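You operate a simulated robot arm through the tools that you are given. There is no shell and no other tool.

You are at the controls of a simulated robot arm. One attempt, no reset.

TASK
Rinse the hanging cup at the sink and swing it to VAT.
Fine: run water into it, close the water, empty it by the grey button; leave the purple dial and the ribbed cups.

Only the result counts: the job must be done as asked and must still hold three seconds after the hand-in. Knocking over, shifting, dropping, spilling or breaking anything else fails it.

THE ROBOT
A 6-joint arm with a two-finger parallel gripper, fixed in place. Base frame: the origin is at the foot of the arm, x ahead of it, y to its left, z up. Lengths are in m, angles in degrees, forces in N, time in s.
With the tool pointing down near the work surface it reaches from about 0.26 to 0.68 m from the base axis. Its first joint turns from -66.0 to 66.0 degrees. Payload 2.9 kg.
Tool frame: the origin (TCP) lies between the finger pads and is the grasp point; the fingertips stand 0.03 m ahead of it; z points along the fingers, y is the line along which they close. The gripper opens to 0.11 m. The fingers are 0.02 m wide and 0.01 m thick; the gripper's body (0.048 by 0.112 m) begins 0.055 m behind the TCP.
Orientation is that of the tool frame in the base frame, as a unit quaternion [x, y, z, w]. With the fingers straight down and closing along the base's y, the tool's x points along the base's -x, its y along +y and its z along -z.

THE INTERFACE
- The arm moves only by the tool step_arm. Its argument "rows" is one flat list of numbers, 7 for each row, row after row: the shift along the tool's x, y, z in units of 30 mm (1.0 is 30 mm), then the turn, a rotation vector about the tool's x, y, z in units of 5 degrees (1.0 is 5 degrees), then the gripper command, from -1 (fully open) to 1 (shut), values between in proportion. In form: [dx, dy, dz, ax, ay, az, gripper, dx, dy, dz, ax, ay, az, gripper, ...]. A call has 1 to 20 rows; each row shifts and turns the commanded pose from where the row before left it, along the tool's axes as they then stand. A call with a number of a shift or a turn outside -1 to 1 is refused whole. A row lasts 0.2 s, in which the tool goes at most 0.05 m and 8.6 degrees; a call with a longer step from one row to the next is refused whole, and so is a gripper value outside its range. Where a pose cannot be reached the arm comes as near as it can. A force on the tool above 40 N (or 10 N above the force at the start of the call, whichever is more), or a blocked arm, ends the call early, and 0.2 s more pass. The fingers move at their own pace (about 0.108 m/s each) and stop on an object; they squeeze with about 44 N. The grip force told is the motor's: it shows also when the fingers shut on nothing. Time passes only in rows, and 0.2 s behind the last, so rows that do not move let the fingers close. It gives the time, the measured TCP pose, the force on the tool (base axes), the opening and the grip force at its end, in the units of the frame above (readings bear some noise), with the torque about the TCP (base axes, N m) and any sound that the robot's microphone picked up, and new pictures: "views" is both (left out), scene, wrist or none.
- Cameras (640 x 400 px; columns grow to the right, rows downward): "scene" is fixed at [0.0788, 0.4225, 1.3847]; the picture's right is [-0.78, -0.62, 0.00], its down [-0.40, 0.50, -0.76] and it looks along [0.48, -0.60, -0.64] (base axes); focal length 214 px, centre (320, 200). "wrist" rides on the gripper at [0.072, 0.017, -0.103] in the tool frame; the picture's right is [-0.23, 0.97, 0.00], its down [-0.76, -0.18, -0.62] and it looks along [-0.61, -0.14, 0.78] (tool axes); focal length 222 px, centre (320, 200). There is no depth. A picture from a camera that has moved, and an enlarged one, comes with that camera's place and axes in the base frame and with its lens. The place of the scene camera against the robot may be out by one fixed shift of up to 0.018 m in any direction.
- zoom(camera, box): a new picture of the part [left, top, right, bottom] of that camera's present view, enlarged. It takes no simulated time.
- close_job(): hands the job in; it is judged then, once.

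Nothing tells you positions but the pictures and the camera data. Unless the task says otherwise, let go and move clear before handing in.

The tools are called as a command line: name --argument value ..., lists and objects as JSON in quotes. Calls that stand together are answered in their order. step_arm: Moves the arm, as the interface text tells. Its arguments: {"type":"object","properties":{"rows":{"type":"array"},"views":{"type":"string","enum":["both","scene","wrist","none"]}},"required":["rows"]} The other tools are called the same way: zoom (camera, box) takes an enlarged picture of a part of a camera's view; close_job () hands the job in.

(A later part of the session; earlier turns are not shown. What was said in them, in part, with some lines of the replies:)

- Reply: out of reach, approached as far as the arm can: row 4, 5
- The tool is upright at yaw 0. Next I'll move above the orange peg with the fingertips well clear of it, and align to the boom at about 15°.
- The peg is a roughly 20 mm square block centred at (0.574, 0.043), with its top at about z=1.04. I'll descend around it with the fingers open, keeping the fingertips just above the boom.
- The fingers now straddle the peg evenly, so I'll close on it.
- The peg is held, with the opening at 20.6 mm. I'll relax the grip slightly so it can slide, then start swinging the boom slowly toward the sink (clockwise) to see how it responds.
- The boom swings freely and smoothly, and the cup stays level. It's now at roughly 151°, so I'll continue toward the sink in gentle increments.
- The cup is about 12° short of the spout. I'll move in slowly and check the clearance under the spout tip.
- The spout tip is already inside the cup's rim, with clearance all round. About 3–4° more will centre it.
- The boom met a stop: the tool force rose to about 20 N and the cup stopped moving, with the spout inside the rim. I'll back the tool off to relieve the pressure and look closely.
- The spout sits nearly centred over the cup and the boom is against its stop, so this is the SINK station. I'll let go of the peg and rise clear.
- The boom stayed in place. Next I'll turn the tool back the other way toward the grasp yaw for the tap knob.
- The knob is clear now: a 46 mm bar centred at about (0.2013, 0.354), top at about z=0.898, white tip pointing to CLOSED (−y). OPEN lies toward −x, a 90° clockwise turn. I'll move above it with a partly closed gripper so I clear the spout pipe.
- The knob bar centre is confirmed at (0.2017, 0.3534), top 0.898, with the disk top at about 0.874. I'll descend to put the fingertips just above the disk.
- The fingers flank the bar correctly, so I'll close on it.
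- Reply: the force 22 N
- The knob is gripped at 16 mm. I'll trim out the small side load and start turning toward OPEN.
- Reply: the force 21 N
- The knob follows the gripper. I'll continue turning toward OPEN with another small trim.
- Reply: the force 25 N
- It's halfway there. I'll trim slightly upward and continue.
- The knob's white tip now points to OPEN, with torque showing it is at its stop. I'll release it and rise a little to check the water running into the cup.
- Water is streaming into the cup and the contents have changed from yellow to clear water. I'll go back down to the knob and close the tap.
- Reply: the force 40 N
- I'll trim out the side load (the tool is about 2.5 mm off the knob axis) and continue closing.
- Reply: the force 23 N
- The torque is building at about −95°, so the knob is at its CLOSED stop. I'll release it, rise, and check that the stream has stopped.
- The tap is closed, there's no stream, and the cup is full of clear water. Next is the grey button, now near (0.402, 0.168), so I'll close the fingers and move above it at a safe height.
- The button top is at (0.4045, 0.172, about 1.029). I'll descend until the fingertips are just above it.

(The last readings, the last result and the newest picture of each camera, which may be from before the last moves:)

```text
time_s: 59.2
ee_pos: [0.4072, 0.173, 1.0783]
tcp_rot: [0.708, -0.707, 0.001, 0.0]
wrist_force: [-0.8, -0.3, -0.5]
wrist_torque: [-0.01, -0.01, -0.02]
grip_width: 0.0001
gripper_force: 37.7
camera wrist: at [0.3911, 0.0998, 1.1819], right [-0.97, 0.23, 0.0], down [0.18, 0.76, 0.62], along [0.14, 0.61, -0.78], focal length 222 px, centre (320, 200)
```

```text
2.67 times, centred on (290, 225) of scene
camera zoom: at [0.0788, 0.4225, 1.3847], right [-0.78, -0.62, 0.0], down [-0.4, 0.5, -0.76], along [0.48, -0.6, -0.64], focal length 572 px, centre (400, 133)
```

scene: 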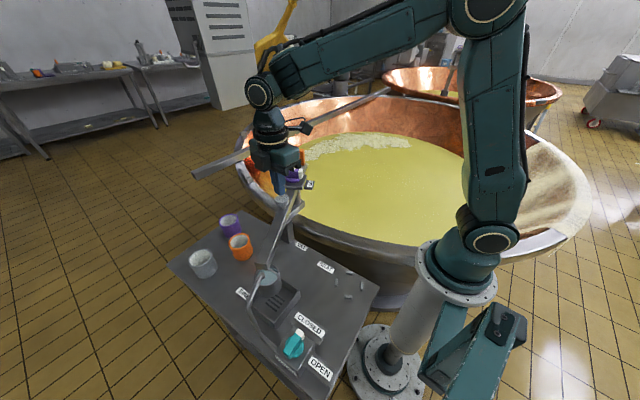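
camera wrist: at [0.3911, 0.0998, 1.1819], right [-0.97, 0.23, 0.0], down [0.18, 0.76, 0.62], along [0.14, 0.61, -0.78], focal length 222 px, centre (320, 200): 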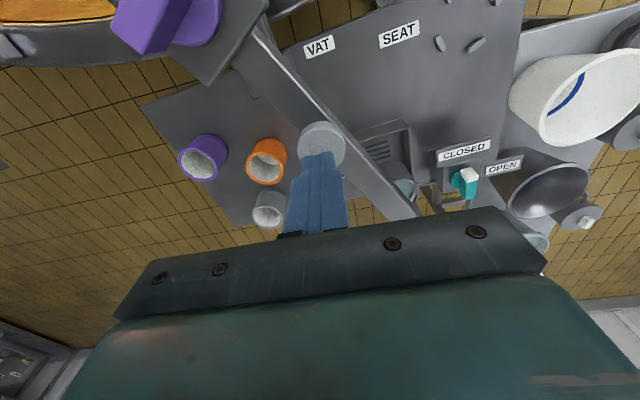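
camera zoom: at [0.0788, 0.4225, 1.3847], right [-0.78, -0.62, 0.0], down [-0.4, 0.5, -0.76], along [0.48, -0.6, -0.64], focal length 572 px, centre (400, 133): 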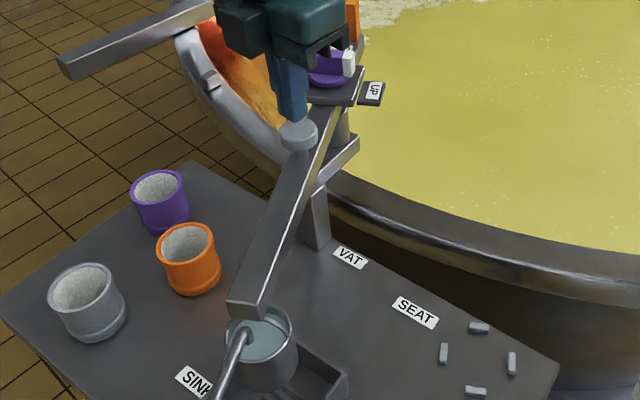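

The fingertips are centred over the button to within a few mm. I'll trim that and press down gently.

step_arm --rows '[0.13, 0.06, 0.3, 0, 0, 0, 1, 0, 0, 0.3, 0, 0, 0, 1, 0, 0, 0.1, 0, 0, 0, 1, 0, 0, 0.1, 0, 0, 0, 1]' --views "both"

zoom --camera "scene" --box '[230, 150, 350, 300]'

```text
time_s: 60.2
ee_pos: [0.4057, 0.1681, 1.0531]
tcp_rot: [-0.707, 0.708, -0.001, 0.001]
wrist_force: [0.6, -1.5, 2.5]
wrist_torque: [-0.02, 0.0, -0.01]
grip_width: 0.0
gripper_force: 37.6
heard: click
camera wrist: at [0.3898, 0.0952, 1.157], right [-0.97, 0.23, 0.0], down [0.18, 0.76, 0.62], along [0.14, 0.61, -0.78], focal length 222 px, centre (320, 200)
```

scene: 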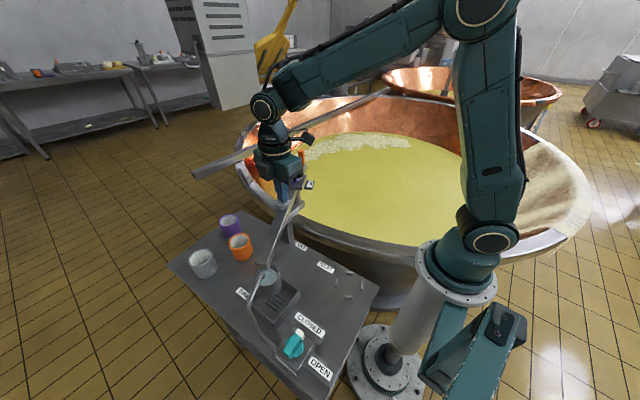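
wrist: 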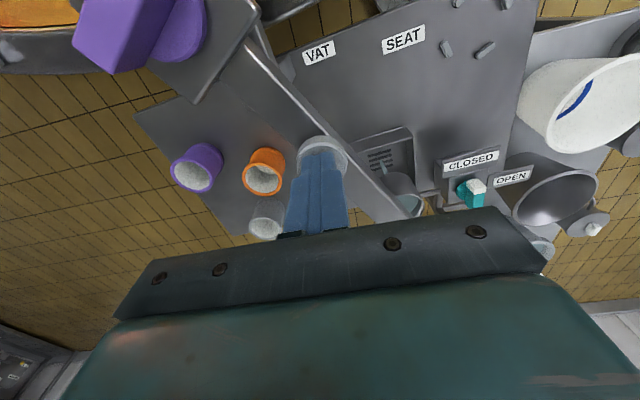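

```text
2.67 times, centred on (290, 225) of scene
camera zoom: at [0.0787, 0.4224, 1.3847], right [-0.78, -0.62, 0.0], down [-0.4, 0.5, -0.76], along [0.48, -0.6, -0.64], focal length 572 px, centre (400, 133)
```

zoom: 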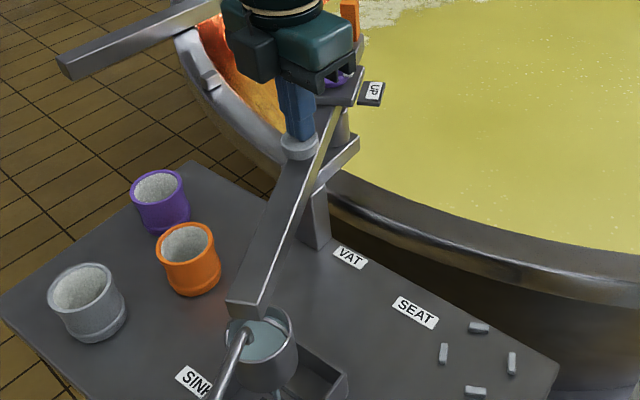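

I heard a click, and a stream seems to be draining from the bottom of the cup. I'll hold the press and watch it empty.

step_arm --rows '[0, 0, 0, 0, 0, 0, 1, 0, 0, 0, 0, 0, 0, 1, 0, 0, 0, 0, 0, 0, 1, 0, 0, 0, 0, 0, 0, 1, 0, 0, 0, 0, 0, 0, 1]' --views "both"

zoom --camera "scene" --box '[240, 245, 310, 315]'

zoom --camera "wrist" --box '[340, 120, 460, 220]'

```text
time_s: 61.4
ee_pos: [0.4049, 0.1675, 1.0543]
tcp_rot: [0.708, -0.706, 0.001, 0.0]
wrist_force: [1.3, -0.8, 1.9]
wrist_torque: [-0.04, -0.06, 0.03]
grip_width: 0.0
gripper_force: 37.1
camera wrist: at [0.3898, 0.0953, 1.1568], right [-0.97, 0.23, 0.0], down [0.18, 0.76, 0.62], along [0.14, 0.61, -0.78], focal length 222 px, centre (320, 200)
```

scene: 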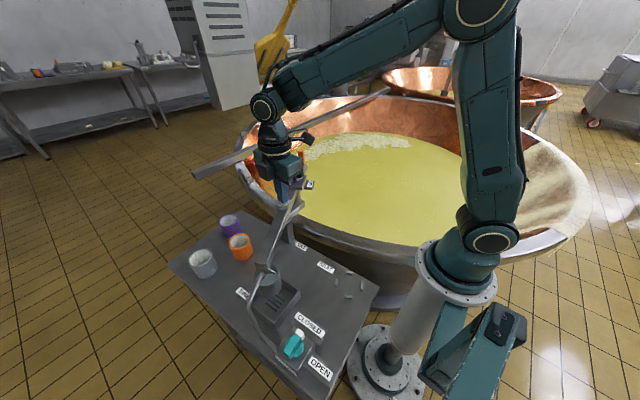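
wrist: 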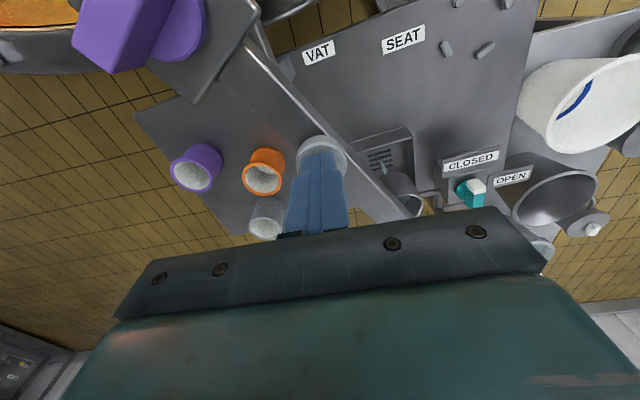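

```text
5.71 times, centred on (275, 280) of scene
camera zoom: at [0.0788, 0.4225, 1.3847], right [-0.78, -0.62, 0.0], down [-0.4, 0.5, -0.76], along [0.48, -0.6, -0.64], focal length 1226 px, centre (577, -257)
```

zoom: 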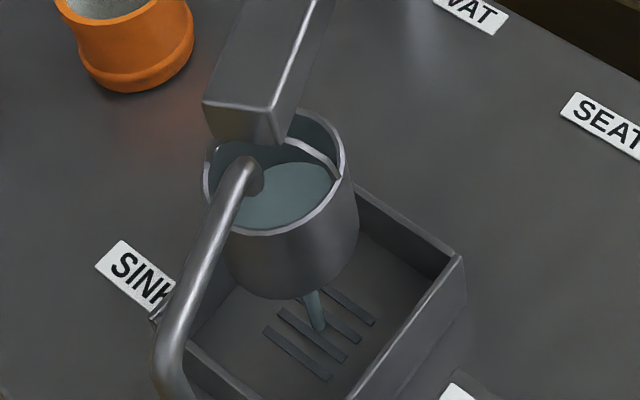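

```text
4.00 times, centred on (400, 170) of wrist
camera zoom: at [0.3898, 0.0953, 1.1568], right [-0.97, 0.23, 0.0], down [0.18, 0.76, 0.62], along [0.14, 0.61, -0.78], focal length 888 px, centre (0, 320)
```

zoom: 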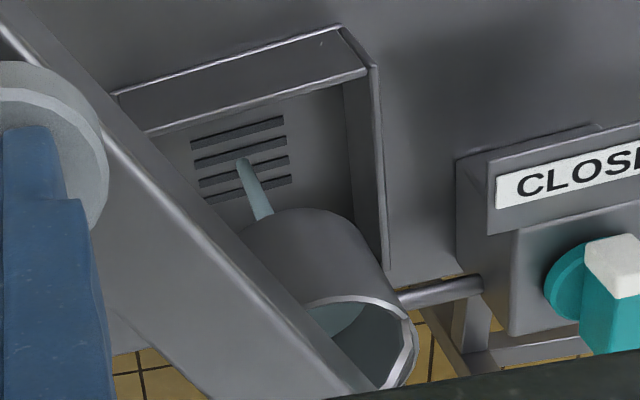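

The cup is draining through its bottom into the sink and the level is falling, so I'll keep holding.

step_arm --rows '[0, 0, 0, 0, 0, 0, 1, 0, 0, 0, 0, 0, 0, 1, 0, 0, 0, 0, 0, 0, 1, 0, 0, 0, 0, 0, 0, 1, 0, 0, 0, 0, 0, 0, 1, 0, 0, 0, 0, 0, 0, 1, 0, 0, 0, 0, 0, 0, 1, 0, 0, 0, 0, 0, 0, 1, 0, 0, 0, 0, 0, 0, 1, 0, 0, 0, 0, 0, 0, 1, 0, 0, 0, 0, 0, 0, 1, 0, 0, 0, 0, 0, 0, 1]' --views "scene"

zoom --camera "scene" --box '[240, 245, 310, 315]'

```text
time_s: 64.0
ee_pos: [0.4057, 0.1685, 1.0533]
tcp_rot: [0.707, -0.707, 0.0, -0.001]
wrist_force: [0.3, -0.4, 2.3]
wrist_torque: [0.0, -0.01, 0.03]
grip_width: 0.0001
gripper_force: 37.4
```

scene: 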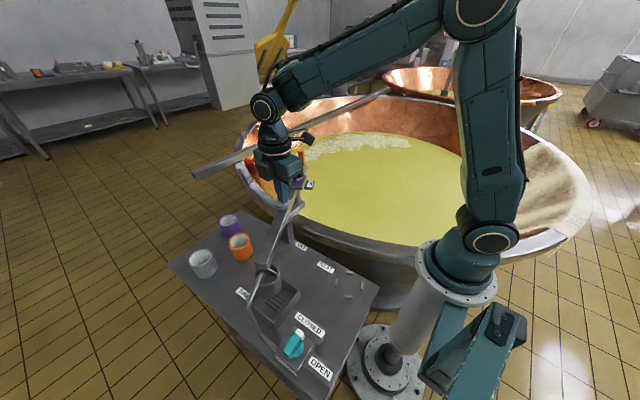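

```text
5.71 times, centred on (275, 280) of scene
camera zoom: at [0.0787, 0.4225, 1.3847], right [-0.78, -0.62, 0.0], down [-0.4, 0.5, -0.76], along [0.48, -0.6, -0.64], focal length 1226 px, centre (577, -257)
```

zoom: 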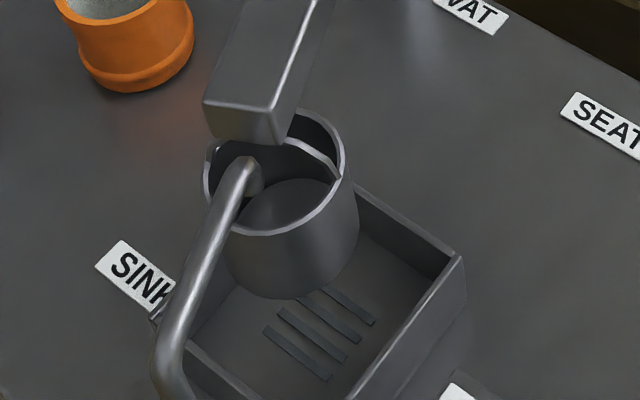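

The cup is empty and the stream has stopped. I'll hold briefly for the last drops, then lift off the button and rise clear.

step_arm --rows '[0, 0, 0, 0, 0, 0, 1, 0, 0, 0, 0, 0, 0, 1, 0, 0, 0, 0, 0, 0, 1, 0, 0, 0, 0, 0, 0, 1, 0, 0, -0.3, 0, 0, 0, 1, 0, 0, -0.6, 0, 0, 0, 1, 0, 0, -1, 0, 0, 0, 1, 0, 0, -1, 0, 0, 0, 1, 0, 0, -1, 0, 0, 0, 1, 0, 0, -1, 0, 0, 0, 1, 0, 0, -0.3, 0, 0, 0, 1]' --views "both"

zoom --camera "scene" --box '[230, 150, 350, 300]'

zoom --camera "wrist" --box '[260, 60, 460, 220]'

```text
time_s: 66.4
ee_pos: [0.4044, 0.1681, 1.2093]
tcp_rot: [0.707, -0.707, -0.001, 0.0]
wrist_force: [0.1, 0.1, -0.3]
wrist_torque: [0.02, 0.04, 0.01]
grip_width: 0.0
gripper_force: 37.8
camera wrist: at [0.3885, 0.0952, 1.3134], right [-0.97, 0.23, 0.0], down [0.18, 0.76, 0.62], along [0.14, 0.61, -0.78], focal length 222 px, centre (320, 200)
```

scene: 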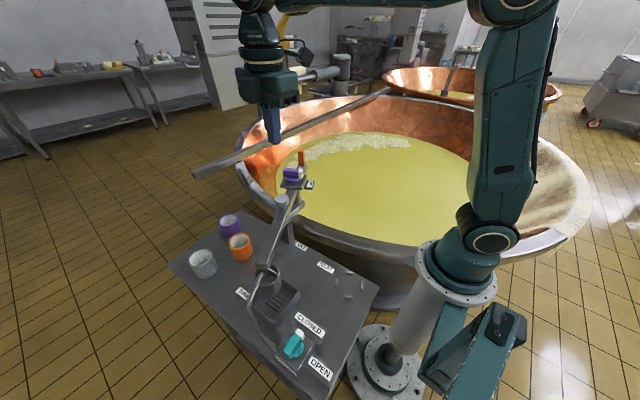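
wrist: 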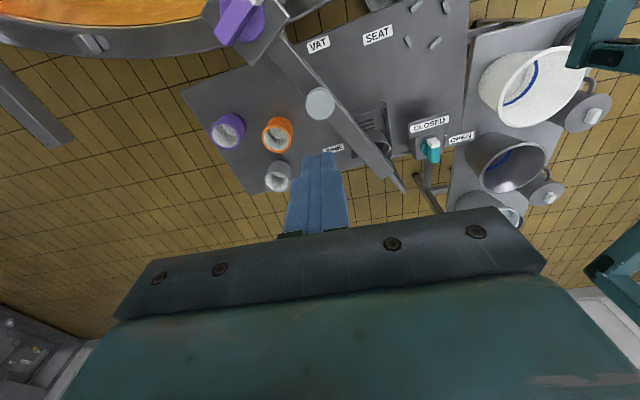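

```text
2.67 times, centred on (290, 225) of scene
camera zoom: at [0.0788, 0.4225, 1.3847], right [-0.78, -0.62, 0.0], down [-0.4, 0.5, -0.76], along [0.48, -0.6, -0.64], focal length 572 px, centre (400, 133)
```

zoom: 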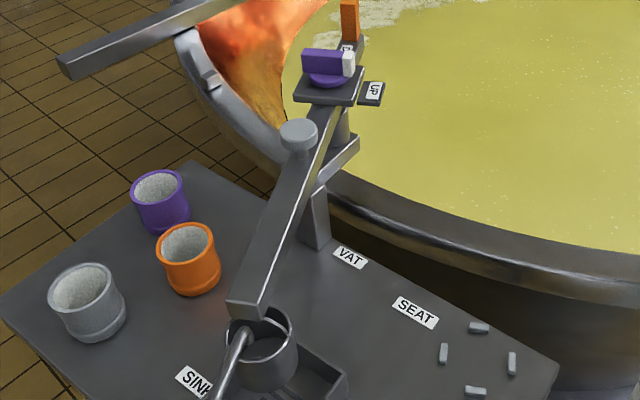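

```text
2.50 times, centred on (360, 140) of wrist
camera zoom: at [0.3885, 0.0952, 1.3134], right [-0.97, 0.23, 0.0], down [0.18, 0.76, 0.62], along [0.14, 0.61, -0.78], focal length 555 px, centre (220, 350)
```

zoom: 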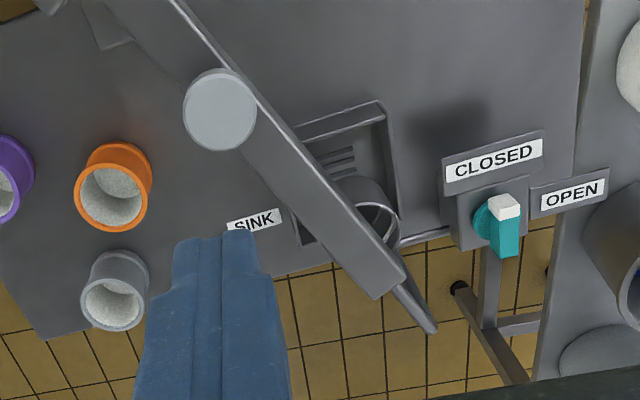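

The cup is empty and the boom is still at the SINK stop. I'll turn the tool back to align with the boom (about +56°) and go to the orange peg for the swing to VAT.

step_arm --rows '[0, 0, 0, 0, 0, 1, -1, 0, 0, 0, 0, 0, 1, -1, 0, 0, 0, 0, 0, 1, -1, 0, 0, 0, 0, 0, 1, -1, 0, 0, 0, 0, 0, 1, -1, 0, 0, 0, 0, 0, 1, -1, 0, 0, 0, 0, 0, 1, -1, 0, 0, 0, 0, 0, 1, -1, 0, 0, 0, 0, 0, 1, -1, 0, 0, 0, 0, 0, 1, -1, 0, 0, 0, 0, 0, 1, -1, 0, 0, 0, 0, 0, 1, -1, 0, 0, 0, 0, 0, 1, -1, 0, 0, 0, 0, 0, 1, -1, 0, 0, 0, 0, 0, 1, -1, 0, 0, 0, 0, 0, 1, -1, 0, 0, 0, 0, 0, 1, -1, 0, 0, 0, 0, 0, 1, -1, 0, 0, 0, 0, 0, 1, -1, 0, 0, 0, 0, 0, 1, -1]' --views "none"

step_arm --rows '[0, 0, 0, 0, 0, 1, -1, 0, 0, 0, 0, 0, 1, -1, 0, 0, 0, 0, 0, 1, -1, 0, 0, 0, 0, 0, 1, -1, 0, 0, 0, 0, 0, 1, -1, 0, 0, 0, 0, 0, 1, -1, 0, 0, 0, 0, 0, 1, -1, 0, 0, 0, 0, 0, 1, -1, 0, 0, 0, 0, 0, 1, -1, 0, 0, 0, 0, 0, 0.2, -1]' --views "none"

step_arm --rows '[-0.957, -0.06, 0, 0, 0, 0, -1, -0.957, -0.06, 0, 0, 0, 0, -1, -0.957, -0.06, 0, 0, 0, 0, -1, -0.957, -0.06, 0, 0, 0, 0, -1, -0.957, -0.06, 0, 0, 0, 0, -1, -0.957, -0.06, 0, 0, 0, 0, -1, -0.957, -0.06, 0, 0, 0, 0, -1, -0.957, -0.06, 0, 0, 0, 0, -1]' --views "both"

```text
time_s: 70.6
ee_pos: [0.4043, 0.1692, 1.2092]
tcp_rot: [0.088, 0.996, 0.0, 0.0]
wrist_force: [0.2, 0.4, 0.1]
wrist_torque: [0.01, 0.02, -0.02]
grip_width: 0.1099
gripper_force: 0.0
```

```text
time_s: 72.8
ee_pos: [0.405, 0.1687, 1.2095]
tcp_rot: [0.469, 0.883, 0.001, 0.001]
wrist_force: [0.1, -0.1, 0.1]
wrist_torque: [-0.02, 0.0, 0.01]
grip_width: 0.1099
gripper_force: 0.0
```

```text
time_s: 74.6
ee_pos: [0.5236, -0.0295, 1.208]
tcp_rot: [0.469, 0.883, 0.001, 0.0]
wrist_force: [-0.8, 0.6, -0.2]
wrist_torque: [0.02, -0.04, 0.02]
grip_width: 0.1101
gripper_force: 0.0
camera wrist: at [0.4973, 0.04, 1.3118], right [0.93, 0.36, 0.0], down [0.28, -0.73, 0.62], along [0.22, -0.58, -0.78], focal length 222 px, centre (320, 200)
```

scene: 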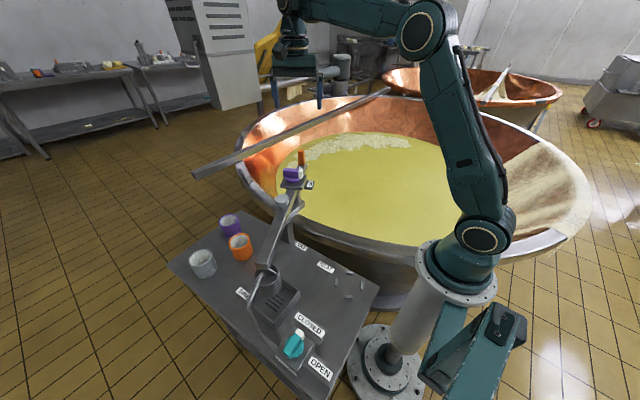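
wrist: 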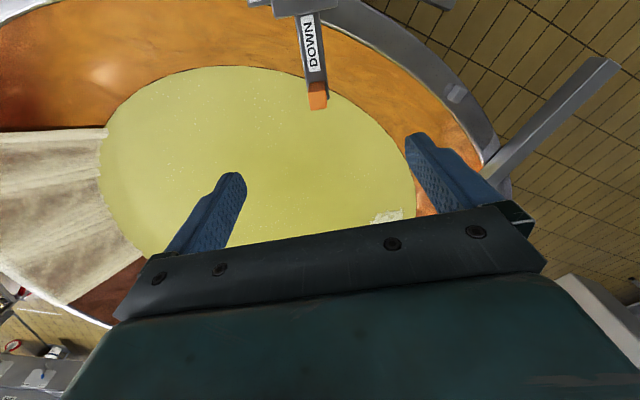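

The peg sits at about (0.518, −0.024), nearly under the tool. I'll descend over it with the fingers open.

step_arm --rows '[0.2, 0, 0.9, 0, 0, 0, -1, 0, 0, 1, 0, 0, 0, -1, 0, 0, 1, 0, 0, 0, -1, 0, 0, 1, 0, 0, 0, -1, 0, 0, 1, 0, 0, 0, -1, 0, 0, 0.5, 0, 0, 0, -1, 0, 0, 0.35, 0, 0, 0, -1]' --views "both"

zoom --camera "wrist" --box '[200, 60, 440, 230]'

```text
time_s: 76.2
ee_pos: [0.5169, -0.0263, 1.0371]
tcp_rot: [0.469, 0.883, 0.001, 0.0]
wrist_force: [0.7, -0.3, 0.0]
wrist_torque: [0.01, -0.01, 0.0]
grip_width: 0.1099
gripper_force: 0.1
camera wrist: at [0.4909, 0.0437, 1.1404], right [0.93, 0.36, 0.0], down [0.28, -0.73, 0.62], along [0.22, -0.58, -0.78], focal length 222 px, centre (320, 200)
```

scene: 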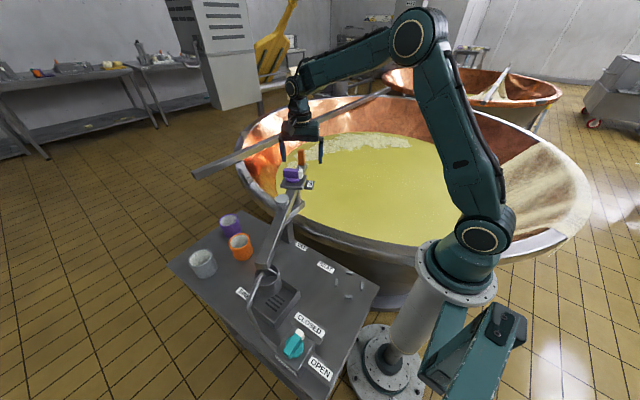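
wrist: 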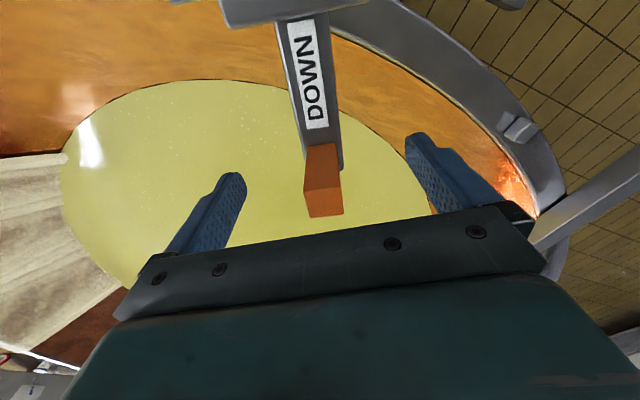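

```text
2.35 times, centred on (320, 145) of wrist
camera zoom: at [0.4909, 0.0437, 1.1404], right [0.93, 0.36, 0.0], down [0.28, -0.73, 0.62], along [0.22, -0.58, -0.78], focal length 523 px, centre (320, 329)
```

zoom: 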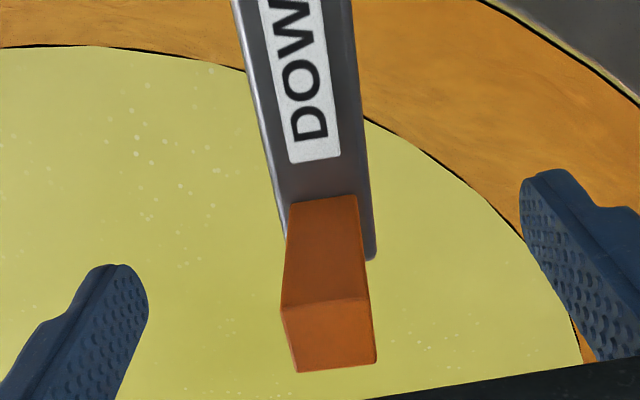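

The peg sits between the fingers again. I'll close loosely around it and swing the boom counter-clockwise toward the vat.

step_arm --rows '[0, 0, 0, 0, 0, 0, 0, 0, 0, 0, 0, 0, 0, 0.54, 0, 0, 0, 0, 0, 0, 0.54, 0.003, 0.07, 0, 0, 0, -0.2, 0.54, 0.004, 0.142, 0, 0, 0, -0.4, 0.54, 0.005, 0.213, 0, 0, 0, -0.6, 0.54, 0.005, 0.213, 0, 0, 0, -0.6, 0.54, 0.005, 0.213, 0, 0, 0, -0.6, 0.54, 0.005, 0.213, 0, 0, 0, -0.6, 0.54, 0.005, 0.213, 0, 0, 0, -0.6, 0.54, 0.005, 0.213, 0, 0, 0, -0.6, 0.54, 0.004, 0.142, 0, 0, 0, -0.4, 0.54, 0.003, 0.07, 0, 0, 0, -0.2, 0.54]' --views "both"

```text
time_s: 79.0
ee_pos: [0.5535, 0.0121, 1.0363]
tcp_rot: [0.275, 0.962, 0.001, 0.0]
wrist_force: [-0.4, -1.0, 0.7]
wrist_torque: [-0.01, 0.01, -0.02]
grip_width: 0.0258
gripper_force: 0.6
camera wrist: at [0.5022, 0.0646, 1.1403], right [0.71, 0.71, 0.0], down [0.55, -0.55, 0.62], along [0.44, -0.44, -0.78], focal length 222 px, centre (320, 200)
```

scene: 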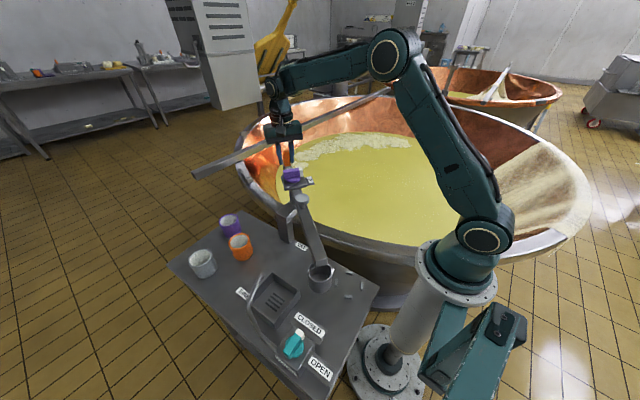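
wrist: 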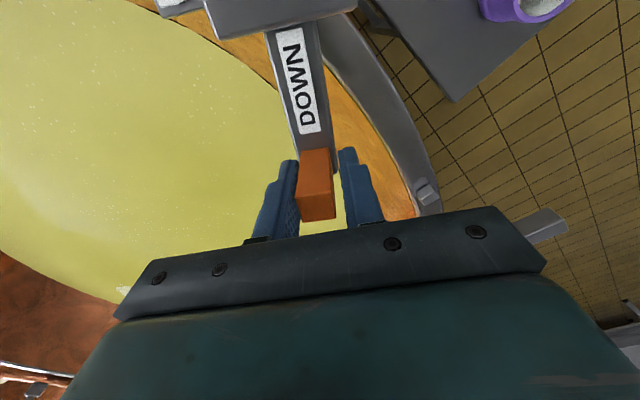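

step_arm --rows '[0.003, 0.07, 0, 0, 0, -0.2, 0.54, 0.004, 0.142, 0, 0, 0, -0.4, 0.54, 0.005, 0.213, 0, 0, 0, -0.6, 0.54, 0.005, 0.213, 0, 0, 0, -0.6, 0.54, 0.005, 0.213, 0, 0, 0, -0.6, 0.54, 0.005, 0.213, 0, 0, 0, -0.6, 0.54, 0.005, 0.213, 0, 0, 0, -0.6, 0.54, 0.005, 0.213, 0, 0, 0, -0.6, 0.54, 0.005, 0.213, 0, 0, 0, -0.6, 0.54, 0.005, 0.213, 0, 0, 0, -0.6, 0.54, 0.005, 0.213, 0, 0, 0, -0.6, 0.54, 0.005, 0.213, 0, 0, 0, -0.6, 0.54, 0.005, 0.213, 0, 0, 0, -0.6, 0.54, 0.005, 0.213, 0, 0, 0, -0.6, 0.54, 0.004, 0.142, 0, 0, 0, -0.4, 0.54, 0.003, 0.07, 0, 0, 0, -0.2, 0.54]' --views "both"

```text
time_s: 82.4
ee_pos: [0.5705, 0.0982, 1.0376]
tcp_rot: [-0.089, 0.996, 0.0, 0.0]
wrist_force: [0.8, -0.9, 0.2]
wrist_torque: [-0.03, 0.03, 0.01]
grip_width: 0.0256
gripper_force: 0.9
camera wrist: at [0.4985, 0.1017, 1.1407], right [0.05, 1.0, 0.0], down [0.78, -0.04, 0.62], along [0.62, -0.03, -0.78], focal length 222 px, centre (320, 200)
```

scene: 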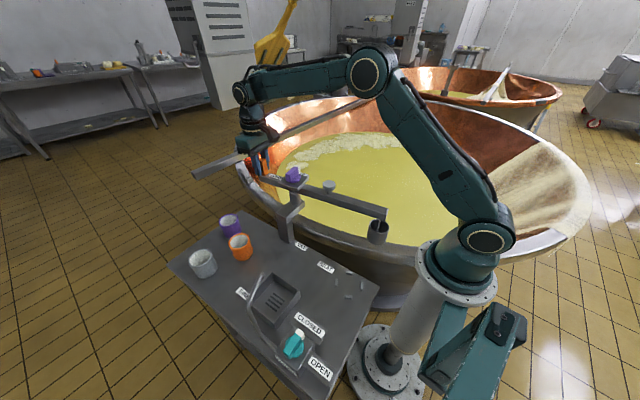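
wrist: 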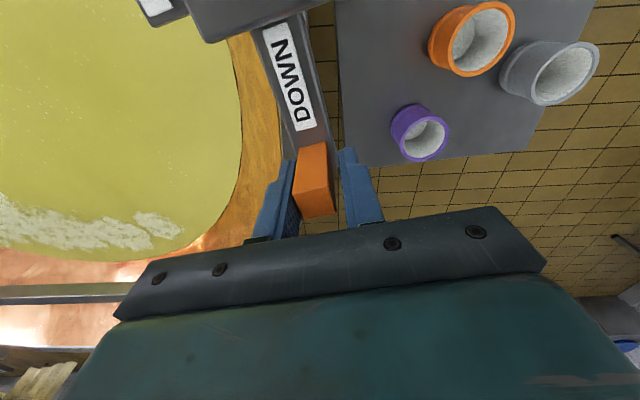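

The cup has passed over the table edge toward the vat. I'll continue, watching for the VAT stop.

step_arm --rows '[0.003, 0.07, 0, 0, 0, -0.2, 0.54, 0.004, 0.142, 0, 0, 0, -0.4, 0.54, 0.005, 0.213, 0, 0, 0, -0.6, 0.54, 0.005, 0.213, 0, 0, 0, -0.6, 0.54, 0.005, 0.213, 0, 0, 0, -0.6, 0.54, 0.005, 0.213, 0, 0, 0, -0.6, 0.54, 0.005, 0.213, 0, 0, 0, -0.6, 0.54, 0.005, 0.213, 0, 0, 0, -0.6, 0.54, 0.004, 0.142, 0, 0, 0, -0.4, 0.54, 0.003, 0.07, 0, 0, 0, -0.2, 0.54]' --views "both"

```text
time_s: 84.6
ee_pos: [0.5521, 0.1449, 1.0355]
tcp_rot: [-0.294, 0.956, 0.0, 0.0]
wrist_force: [0.5, -1.0, 0.7]
wrist_torque: [0.0, 0.01, -0.01]
grip_width: 0.0256
gripper_force: 1.2
camera wrist: at [0.4837, 0.1177, 1.1399], right [-0.36, 0.93, 0.0], down [0.73, 0.28, 0.62], along [0.58, 0.22, -0.78], focal length 222 px, centre (320, 200)
```

scene: 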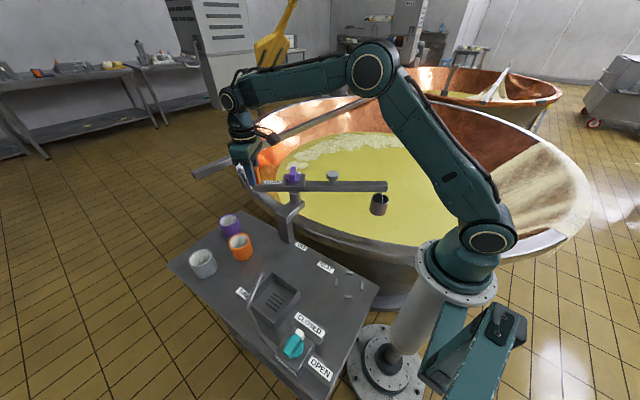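
wrist: 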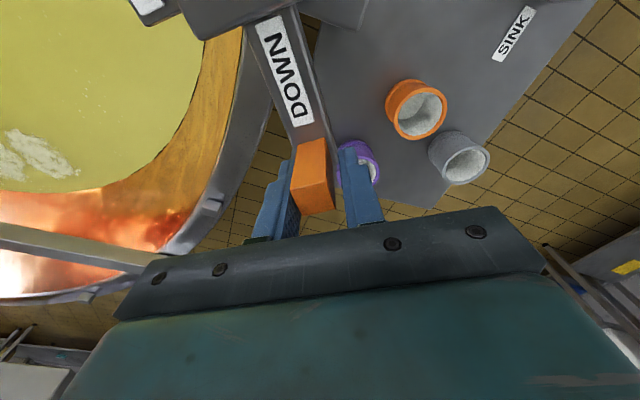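

step_arm --rows '[0.003, 0.07, 0, 0, 0, -0.2, 0.54, 0.004, 0.142, 0, 0, 0, -0.4, 0.54, 0.005, 0.213, 0, 0, 0, -0.6, 0.54, 0.005, 0.213, 0, 0, 0, -0.6, 0.54, 0.005, 0.213, 0, 0, 0, -0.6, 0.54, 0.004, 0.142, 0, 0, 0, -0.4, 0.54, 0.003, 0.07, 0, 0, 0, -0.2, 0.54]' --views "both"

```text
time_s: 86.2
ee_pos: [0.5313, 0.1685, 1.0368]
tcp_rot: [-0.415, 0.91, 0.0, 0.001]
wrist_force: [1.1, -0.4, 0.6]
wrist_torque: [0.01, 0.05, 0.02]
grip_width: 0.026
gripper_force: 0.7
camera wrist: at [0.4718, 0.1245, 1.1403], right [-0.59, 0.81, 0.0], down [0.63, 0.46, 0.62], along [0.51, 0.37, -0.78], focal length 222 px, centre (320, 200)
```

scene: 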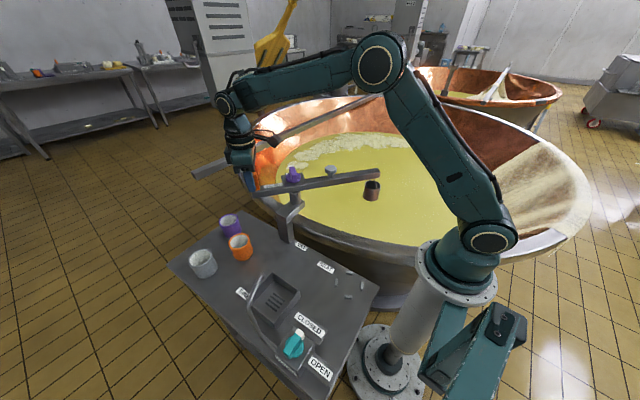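
wrist: 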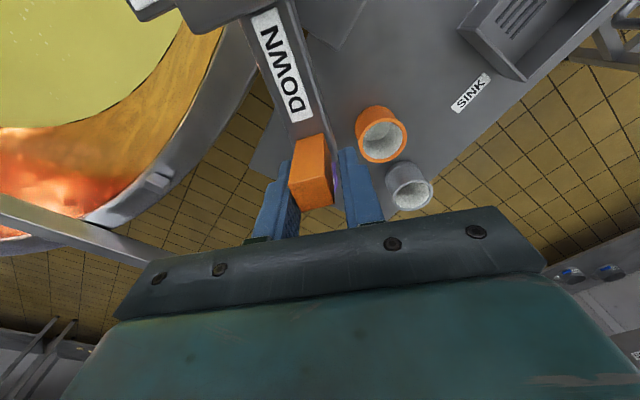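

step_arm --rows '[0.05, 0.07, 0, 0, 0, -0.2, 0.54, 0.05, 0.142, 0, 0, 0, -0.4, 0.54, 0.02, 0.213, 0, 0, 0, -0.6, 0.54, 0.005, 0.213, 0, 0, 0, -0.6, 0.54, 0.005, 0.213, 0, 0, 0, -0.6, 0.54, 0.004, 0.142, 0, 0, 0, -0.4, 0.54, 0.003, 0.07, 0, 0, 0, -0.2, 0.54]' --views "both"

```text
time_s: 87.8
ee_pos: [0.5016, 0.1838, 1.0362]
tcp_rot: [-0.531, 0.847, 0.001, 0.0]
wrist_force: [0.6, -1.3, -0.8]
wrist_torque: [0.0, 0.02, 0.03]
grip_width: 0.026
gripper_force: 0.4
camera wrist: at [0.4564, 0.126, 1.14], right [-0.78, 0.63, 0.0], down [0.49, 0.61, 0.62], along [0.39, 0.48, -0.78], focal length 222 px, centre (320, 200)
```

scene: 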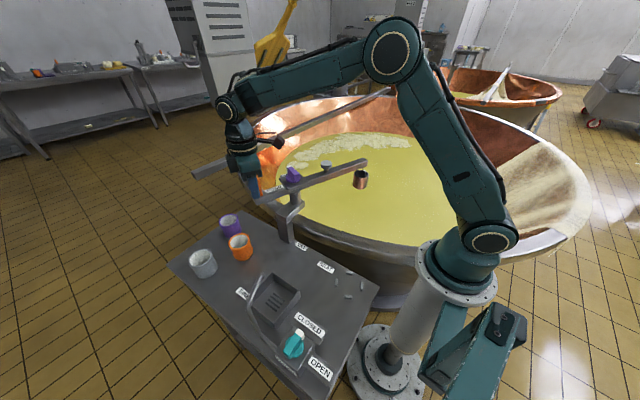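
wrist: 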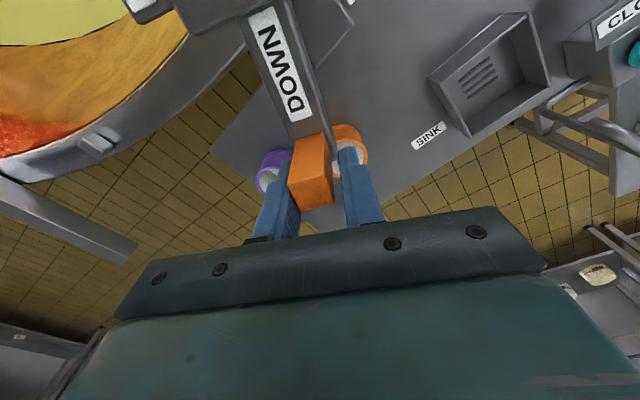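

step_arm --rows '[0.05, 0.07, 0, 0, 0, -0.2, 0.54, 0.02, 0.142, 0, 0, 0, -0.4, 0.54, 0.02, 0.213, 0, 0, 0, -0.6, 0.54, 0.02, 0.213, 0, 0, 0, -0.6, 0.54, 0.005, 0.142, 0, 0, 0, -0.4, 0.54, 0.003, 0.07, 0, 0, 0, -0.2, 0.54]' --views "both"

zoom --camera "scene" --box '[220, 120, 400, 260]'

```text
time_s: 89.2
ee_pos: [0.4775, 0.1891, 1.0368]
tcp_rot: [-0.616, 0.787, 0.0, 0.002]
wrist_force: [1.7, -0.2, 0.6]
wrist_torque: [0.02, -0.01, 0.01]
grip_width: 0.0258
gripper_force: 0.8
camera wrist: at [0.4439, 0.1237, 1.1404], right [-0.89, 0.45, 0.0], down [0.35, 0.7, 0.62], along [0.28, 0.56, -0.78], focal length 222 px, centre (320, 200)
```

scene: 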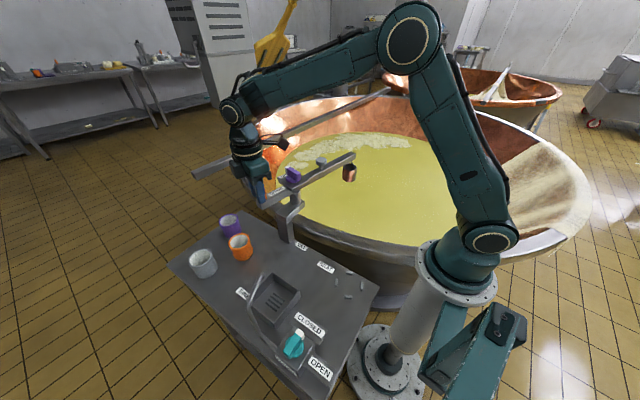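
wrist: 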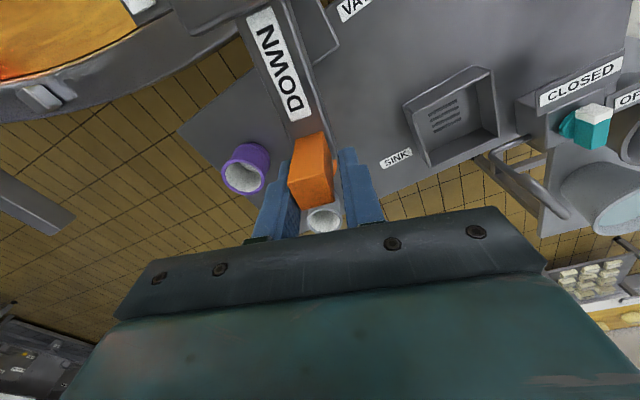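

```text
2.86 times, centred on (310, 190) of scene
camera zoom: at [0.0788, 0.4225, 1.3847], right [-0.78, -0.62, 0.0], down [-0.4, 0.5, -0.76], along [0.48, -0.6, -0.64], focal length 613 px, centre (349, 229)
```

zoom: 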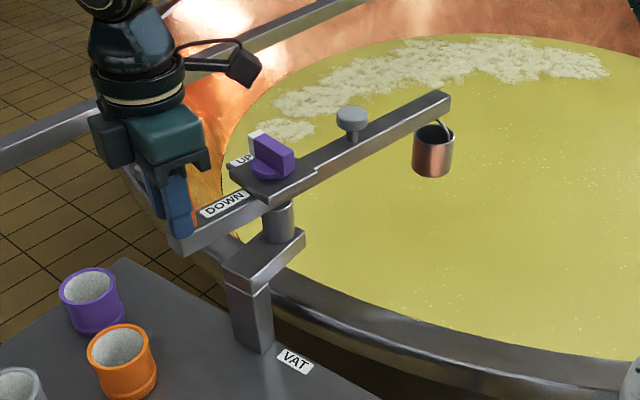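

There's no stop yet and the cup is well over the vat. I'll keep going gently to find the VAT end of travel.

step_arm --rows '[0.05, 0.07, 0, 0, 0, -0.2, 0.54, 0.02, 0.142, 0, 0, 0, -0.4, 0.54, 0.02, 0.142, 0, 0, 0, -0.4, 0.54, 0.02, 0.142, 0, 0, 0, -0.4, 0.54, 0.005, 0.142, 0, 0, 0, -0.4, 0.54, 0.003, 0.07, 0, 0, 0, -0.2, 0.54]' --views "both"

zoom --camera "scene" --box '[220, 120, 400, 260]'

```text
time_s: 90.6
ee_pos: [0.4545, 0.1912, 1.0377]
tcp_rot: [-0.683, 0.731, 0.0, 0.001]
wrist_force: [-0.4, 0.3, 0.3]
wrist_torque: [-0.01, 0.04, 0.0]
grip_width: 0.0254
gripper_force: 0.0
camera wrist: at [0.4343, 0.1183, 1.1403], right [-0.96, 0.29, 0.0], down [0.23, 0.75, 0.62], along [0.18, 0.6, -0.78], focal length 222 px, centre (320, 200)
```

scene: 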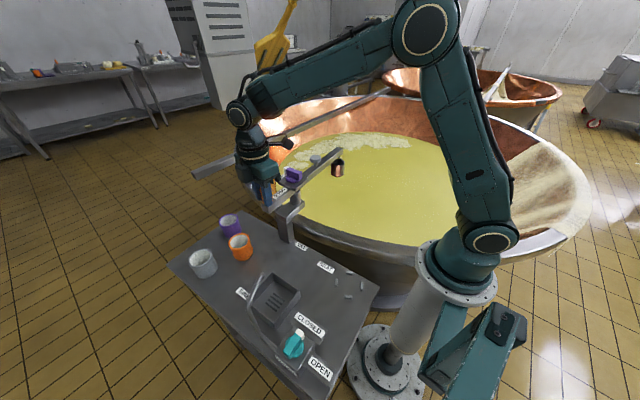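
wrist: 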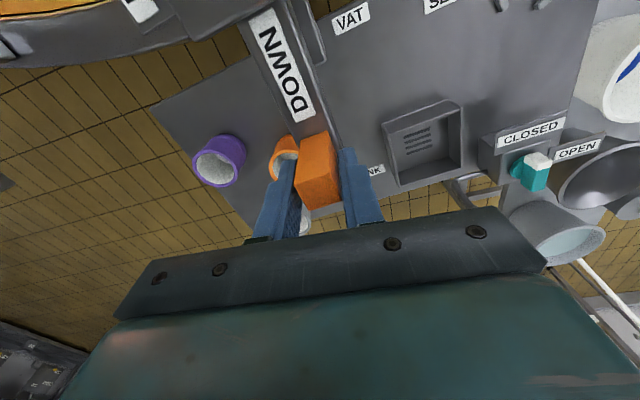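

```text
2.86 times, centred on (310, 190) of scene
camera zoom: at [0.0788, 0.4225, 1.3847], right [-0.78, -0.62, 0.0], down [-0.4, 0.5, -0.76], along [0.48, -0.6, -0.64], focal length 613 px, centre (349, 229)
```

zoom: 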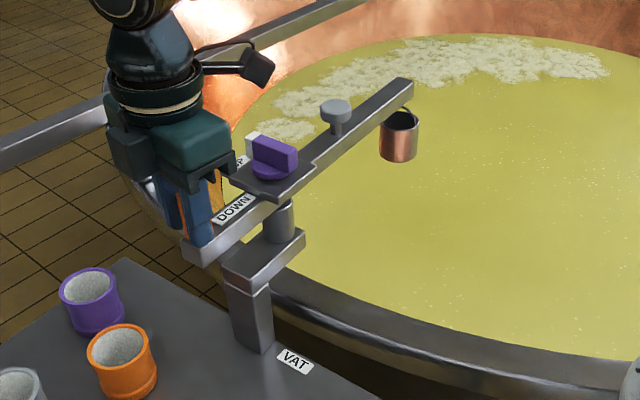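

step_arm --rows '[0.02, 0.07, 0, 0, 0, -0.2, 0.54, 0.005, 0.107, 0, 0, 0, -0.3, 0.54, 0.005, 0.107, 0, 0, 0, -0.3, 0.54, 0.005, 0.107, 0, 0, 0, -0.3, 0.54, 0.005, 0.107, 0, 0, 0, -0.3, 0.54, 0.003, 0.07, 0, 0, 0, -0.2, 0.54]' --views "both"

zoom --camera "scene" --box '[220, 120, 400, 260]'

```text
time_s: 92.2
ee_pos: [0.4442, 0.1878, 1.0364]
tcp_rot: [0.729, -0.684, 0.005, -0.008]
wrist_force: [27.7, 1.4, -11.2]
wrist_torque: [0.3, 0.67, 0.24]
grip_width: 0.0388
gripper_force: 13.6
stopped in row 6: the force on the tool passed its limit at 40 N (the readings are from after the stop); the commanded pose is now the measured one
camera wrist: at [0.4312, 0.1138, 1.1395], right [-0.99, 0.16, -0.01], down [0.12, 0.77, 0.63], along [0.11, 0.62, -0.78], focal length 222 px, centre (320, 200)
```

scene: 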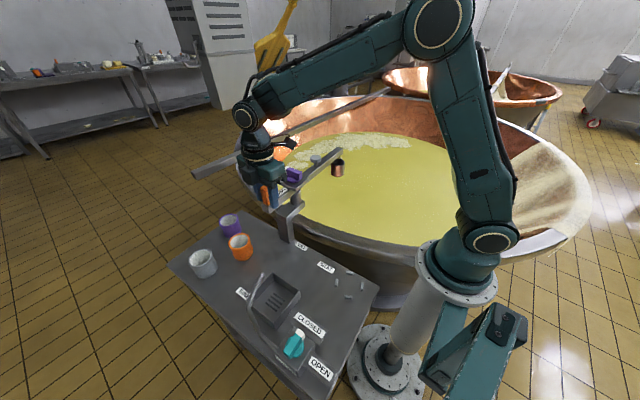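
wrist: 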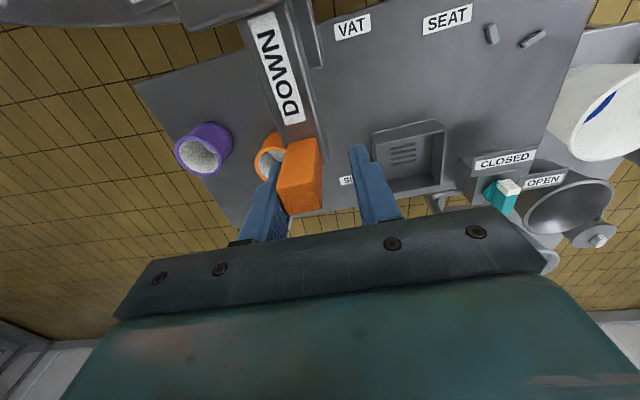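

```text
2.86 times, centred on (310, 190) of scene
camera zoom: at [0.0797, 0.4226, 1.3846], right [-0.78, -0.62, 0.0], down [-0.4, 0.5, -0.76], along [0.48, -0.6, -0.64], focal length 613 px, centre (349, 229)
```

zoom: 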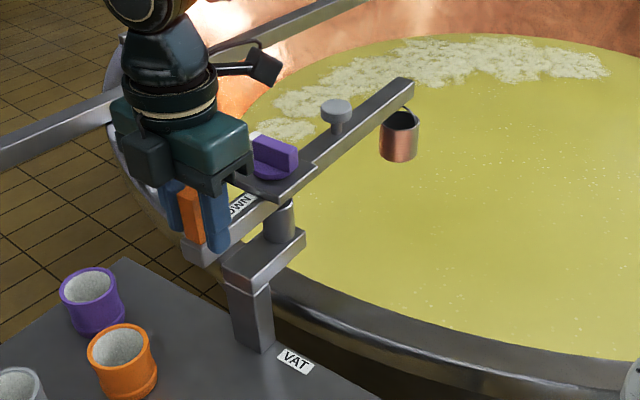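

The boom reached its end stop over the vat; the cup hasn't moved since the previous step. I'll ease off the pressure, open, and rise clear.

step_arm --rows '[0, -0.1, 0, 0, 0, 0.2, 0.4, 0, -0.1, 0, 0, 0, 0.2, 0.3, 0, 0, 0, 0, 0, 0, 0, 0, 0, 0, 0, 0, 0, -0.5, 0, 0, 0, 0, 0, 0, -1, 0, 0, 0, 0, 0, 0, -1]' --views "both"

```text
time_s: 93.6
ee_pos: [0.4475, 0.1879, 1.0358]
tcp_rot: [0.718, -0.696, 0.002, -0.003]
wrist_force: [-0.6, 0.2, 0.2]
wrist_torque: [0.04, -0.01, 0.01]
grip_width: 0.1098
gripper_force: 0.1
camera wrist: at [0.4322, 0.1146, 1.1402], right [-0.98, 0.2, -0.01], down [0.15, 0.77, 0.63], along [0.13, 0.61, -0.78], focal length 222 px, centre (320, 200)
```

scene: 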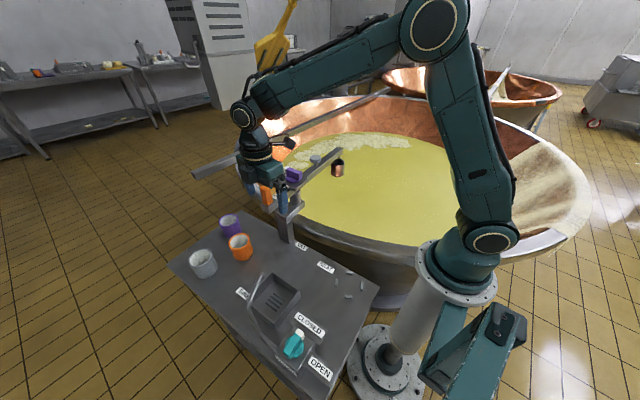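
wrist: 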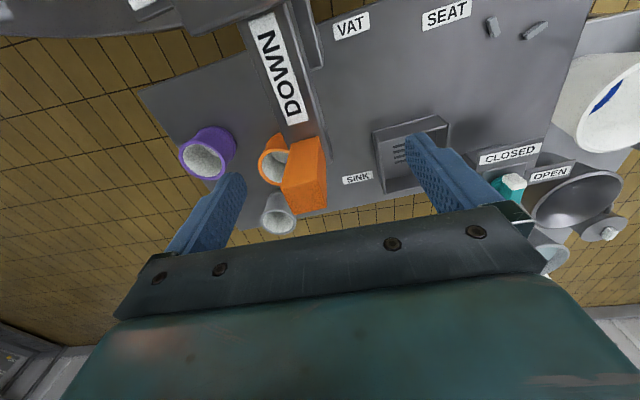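

step_arm --rows '[0, 0, -0.7, 0, 0, 0, -1, 0, 0, -1, 0, 0, 0, -1, 0, 0, -1, 0, 0, 0, -1, 0, 0, -1, 0, 0, 0, -1, 0, 0, -1, 0, 0, 0, -1, 0, 0, -1, 0, 0, 0, -1, 0, 0, -1, 0, 0, 0, -1]' --views "both"

zoom --camera "scene" --box '[220, 120, 400, 260]'

zoom --camera "scene" --box '[160, 200, 400, 400]'

zoom --camera "scene" --box '[310, 135, 370, 195]'

```text
time_s: 95.2
ee_pos: [0.4447, 0.1866, 1.2371]
tcp_rot: [0.718, -0.696, 0.002, -0.003]
wrist_force: [-0.3, 0.2, -0.2]
wrist_torque: [0.01, 0.01, 0.0]
grip_width: 0.1099
gripper_force: 0.1
camera wrist: at [0.4304, 0.1139, 1.3409], right [-0.98, 0.2, -0.01], down [0.15, 0.77, 0.63], along [0.13, 0.61, -0.78], focal length 222 px, centre (320, 200)
```

scene: 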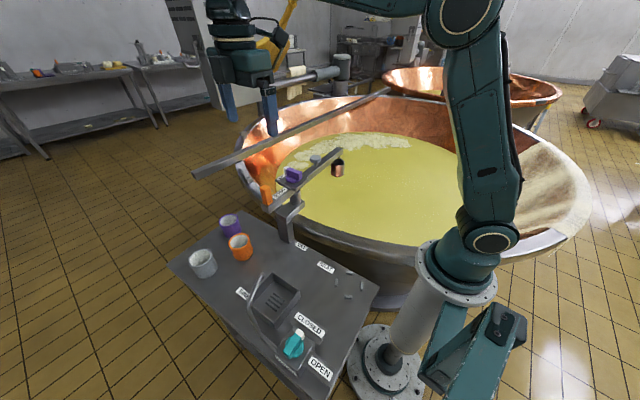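
wrist: 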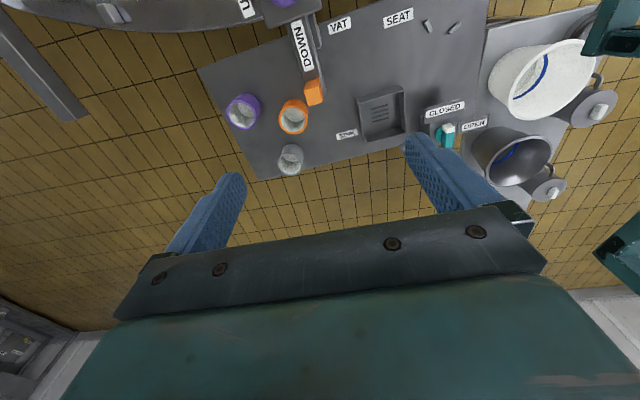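

```text
2.86 times, centred on (310, 190) of scene
camera zoom: at [0.0788, 0.4225, 1.3847], right [-0.78, -0.62, 0.0], down [-0.4, 0.5, -0.76], along [0.48, -0.6, -0.64], focal length 613 px, centre (349, 229)
```

zoom: 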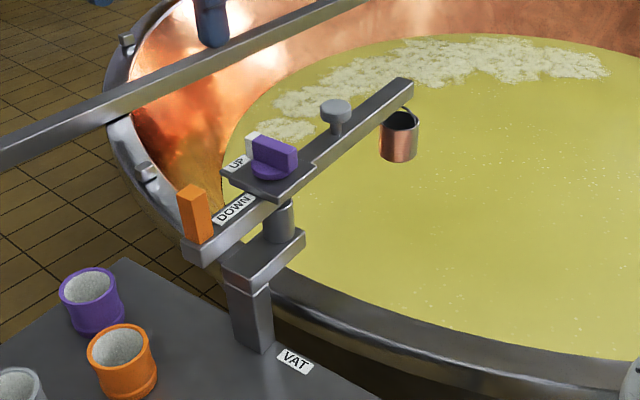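

```text
2.00 times, centred on (280, 300) of scene
camera zoom: at [0.0788, 0.4225, 1.3847], right [-0.78, -0.62, 0.0], down [-0.4, 0.5, -0.76], along [0.48, -0.6, -0.64], focal length 429 px, centre (400, 0)
```

zoom: 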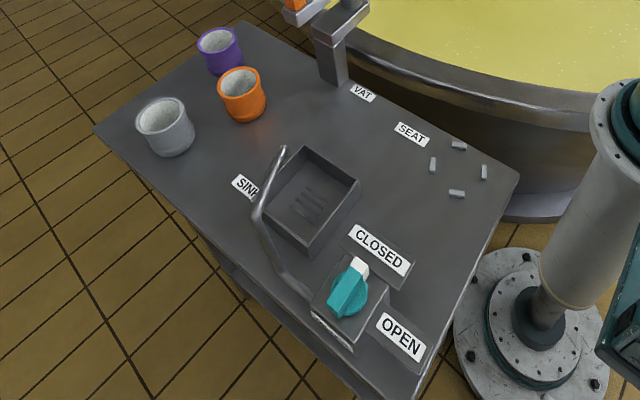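

```text
6.67 times, centred on (340, 165) of scene
camera zoom: at [0.0788, 0.4225, 1.3847], right [-0.78, -0.62, 0.0], down [-0.4, 0.5, -0.76], along [0.48, -0.6, -0.64], focal length 1430 px, centre (187, 433)
```

zoom: 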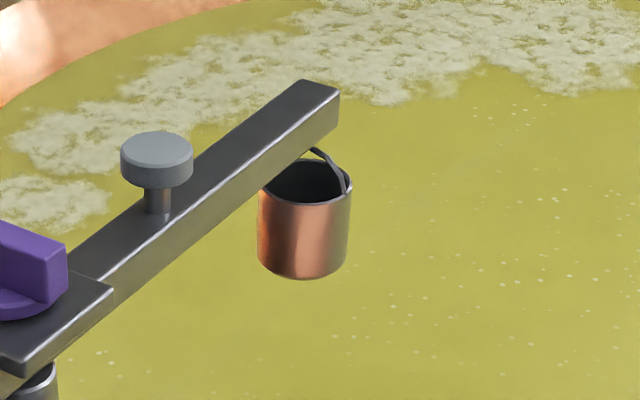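

The boom rests at VAT with the empty cup over the whey, the tap is closed, and the dial and ribbed cups are untouched. I'll wait a moment to confirm everything stays put.

step_arm --rows '[0, 0, -0.5, 0, 0, 0, -1, 0, 0, 0, 0, 0, 0, -1, 0, 0, 0, 0, 0, 0, -1, 0, 0, 0, 0, 0, 0, -1, 0, 0, 0, 0, 0, 0, -1, 0, 0, 0, 0, 0, 0, -1, 0, 0, 0, 0, 0, 0, -1, 0, 0, 0, 0, 0, 0, -1, 0, 0, 0, 0, 0, 0, -1, 0, 0, 0, 0, 0, 0, -1]' --views "scene"

zoom --camera "scene" --box '[220, 120, 400, 260]'

```text
time_s: 97.4
ee_pos: [0.444, 0.1864, 1.2511]
tcp_rot: [0.718, -0.696, 0.002, -0.004]
wrist_force: [-0.3, 0.5, -0.2]
wrist_torque: [0.04, -0.04, 0.02]
grip_width: 0.1097
gripper_force: 0.0
```

scene: 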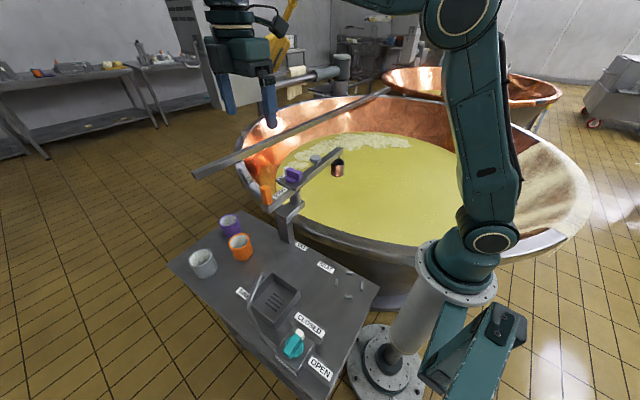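

```text
2.86 times, centred on (310, 190) of scene
camera zoom: at [0.0788, 0.4225, 1.3847], right [-0.78, -0.62, 0.0], down [-0.4, 0.5, -0.76], along [0.48, -0.6, -0.64], focal length 613 px, centre (349, 229)
```

zoom: 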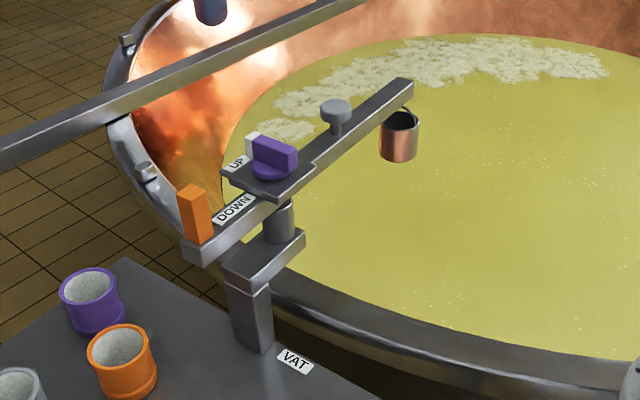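

Nothing has moved: the cup is rinsed, emptied and at the VAT stop, the tap reads CLOSED, the dial still reads UP, and the arm is clear. I'm handing the job in.

close_job

```text
The job is handed in.
```

The cup is rinsed, emptied and hanging over the vat, and I've handed the job in. I haven't seen the verdict yet.

- **Rinse:** I swung the boom to its stop under the spout and opened the tap. The yellow contents of the cup turned to clear water and it filled almost to the rim. Then I closed the tap, and no water ran afterwards.
- **Emptying:** I pressed the grey button until it clicked and held it. The cup drained into the sink until it looked empty.
- **Swing to VAT:** I swung the boom by its orange peg until it reached its end stop over the vat. I took that stop as the VAT position, since nothing else marks the exact angle. It hadn't moved about two seconds later.
- **Left alone:** The purple dial still reads UP, and the ribbed cups are where they were.

The gripper is open and the arm is raised clear of everything.
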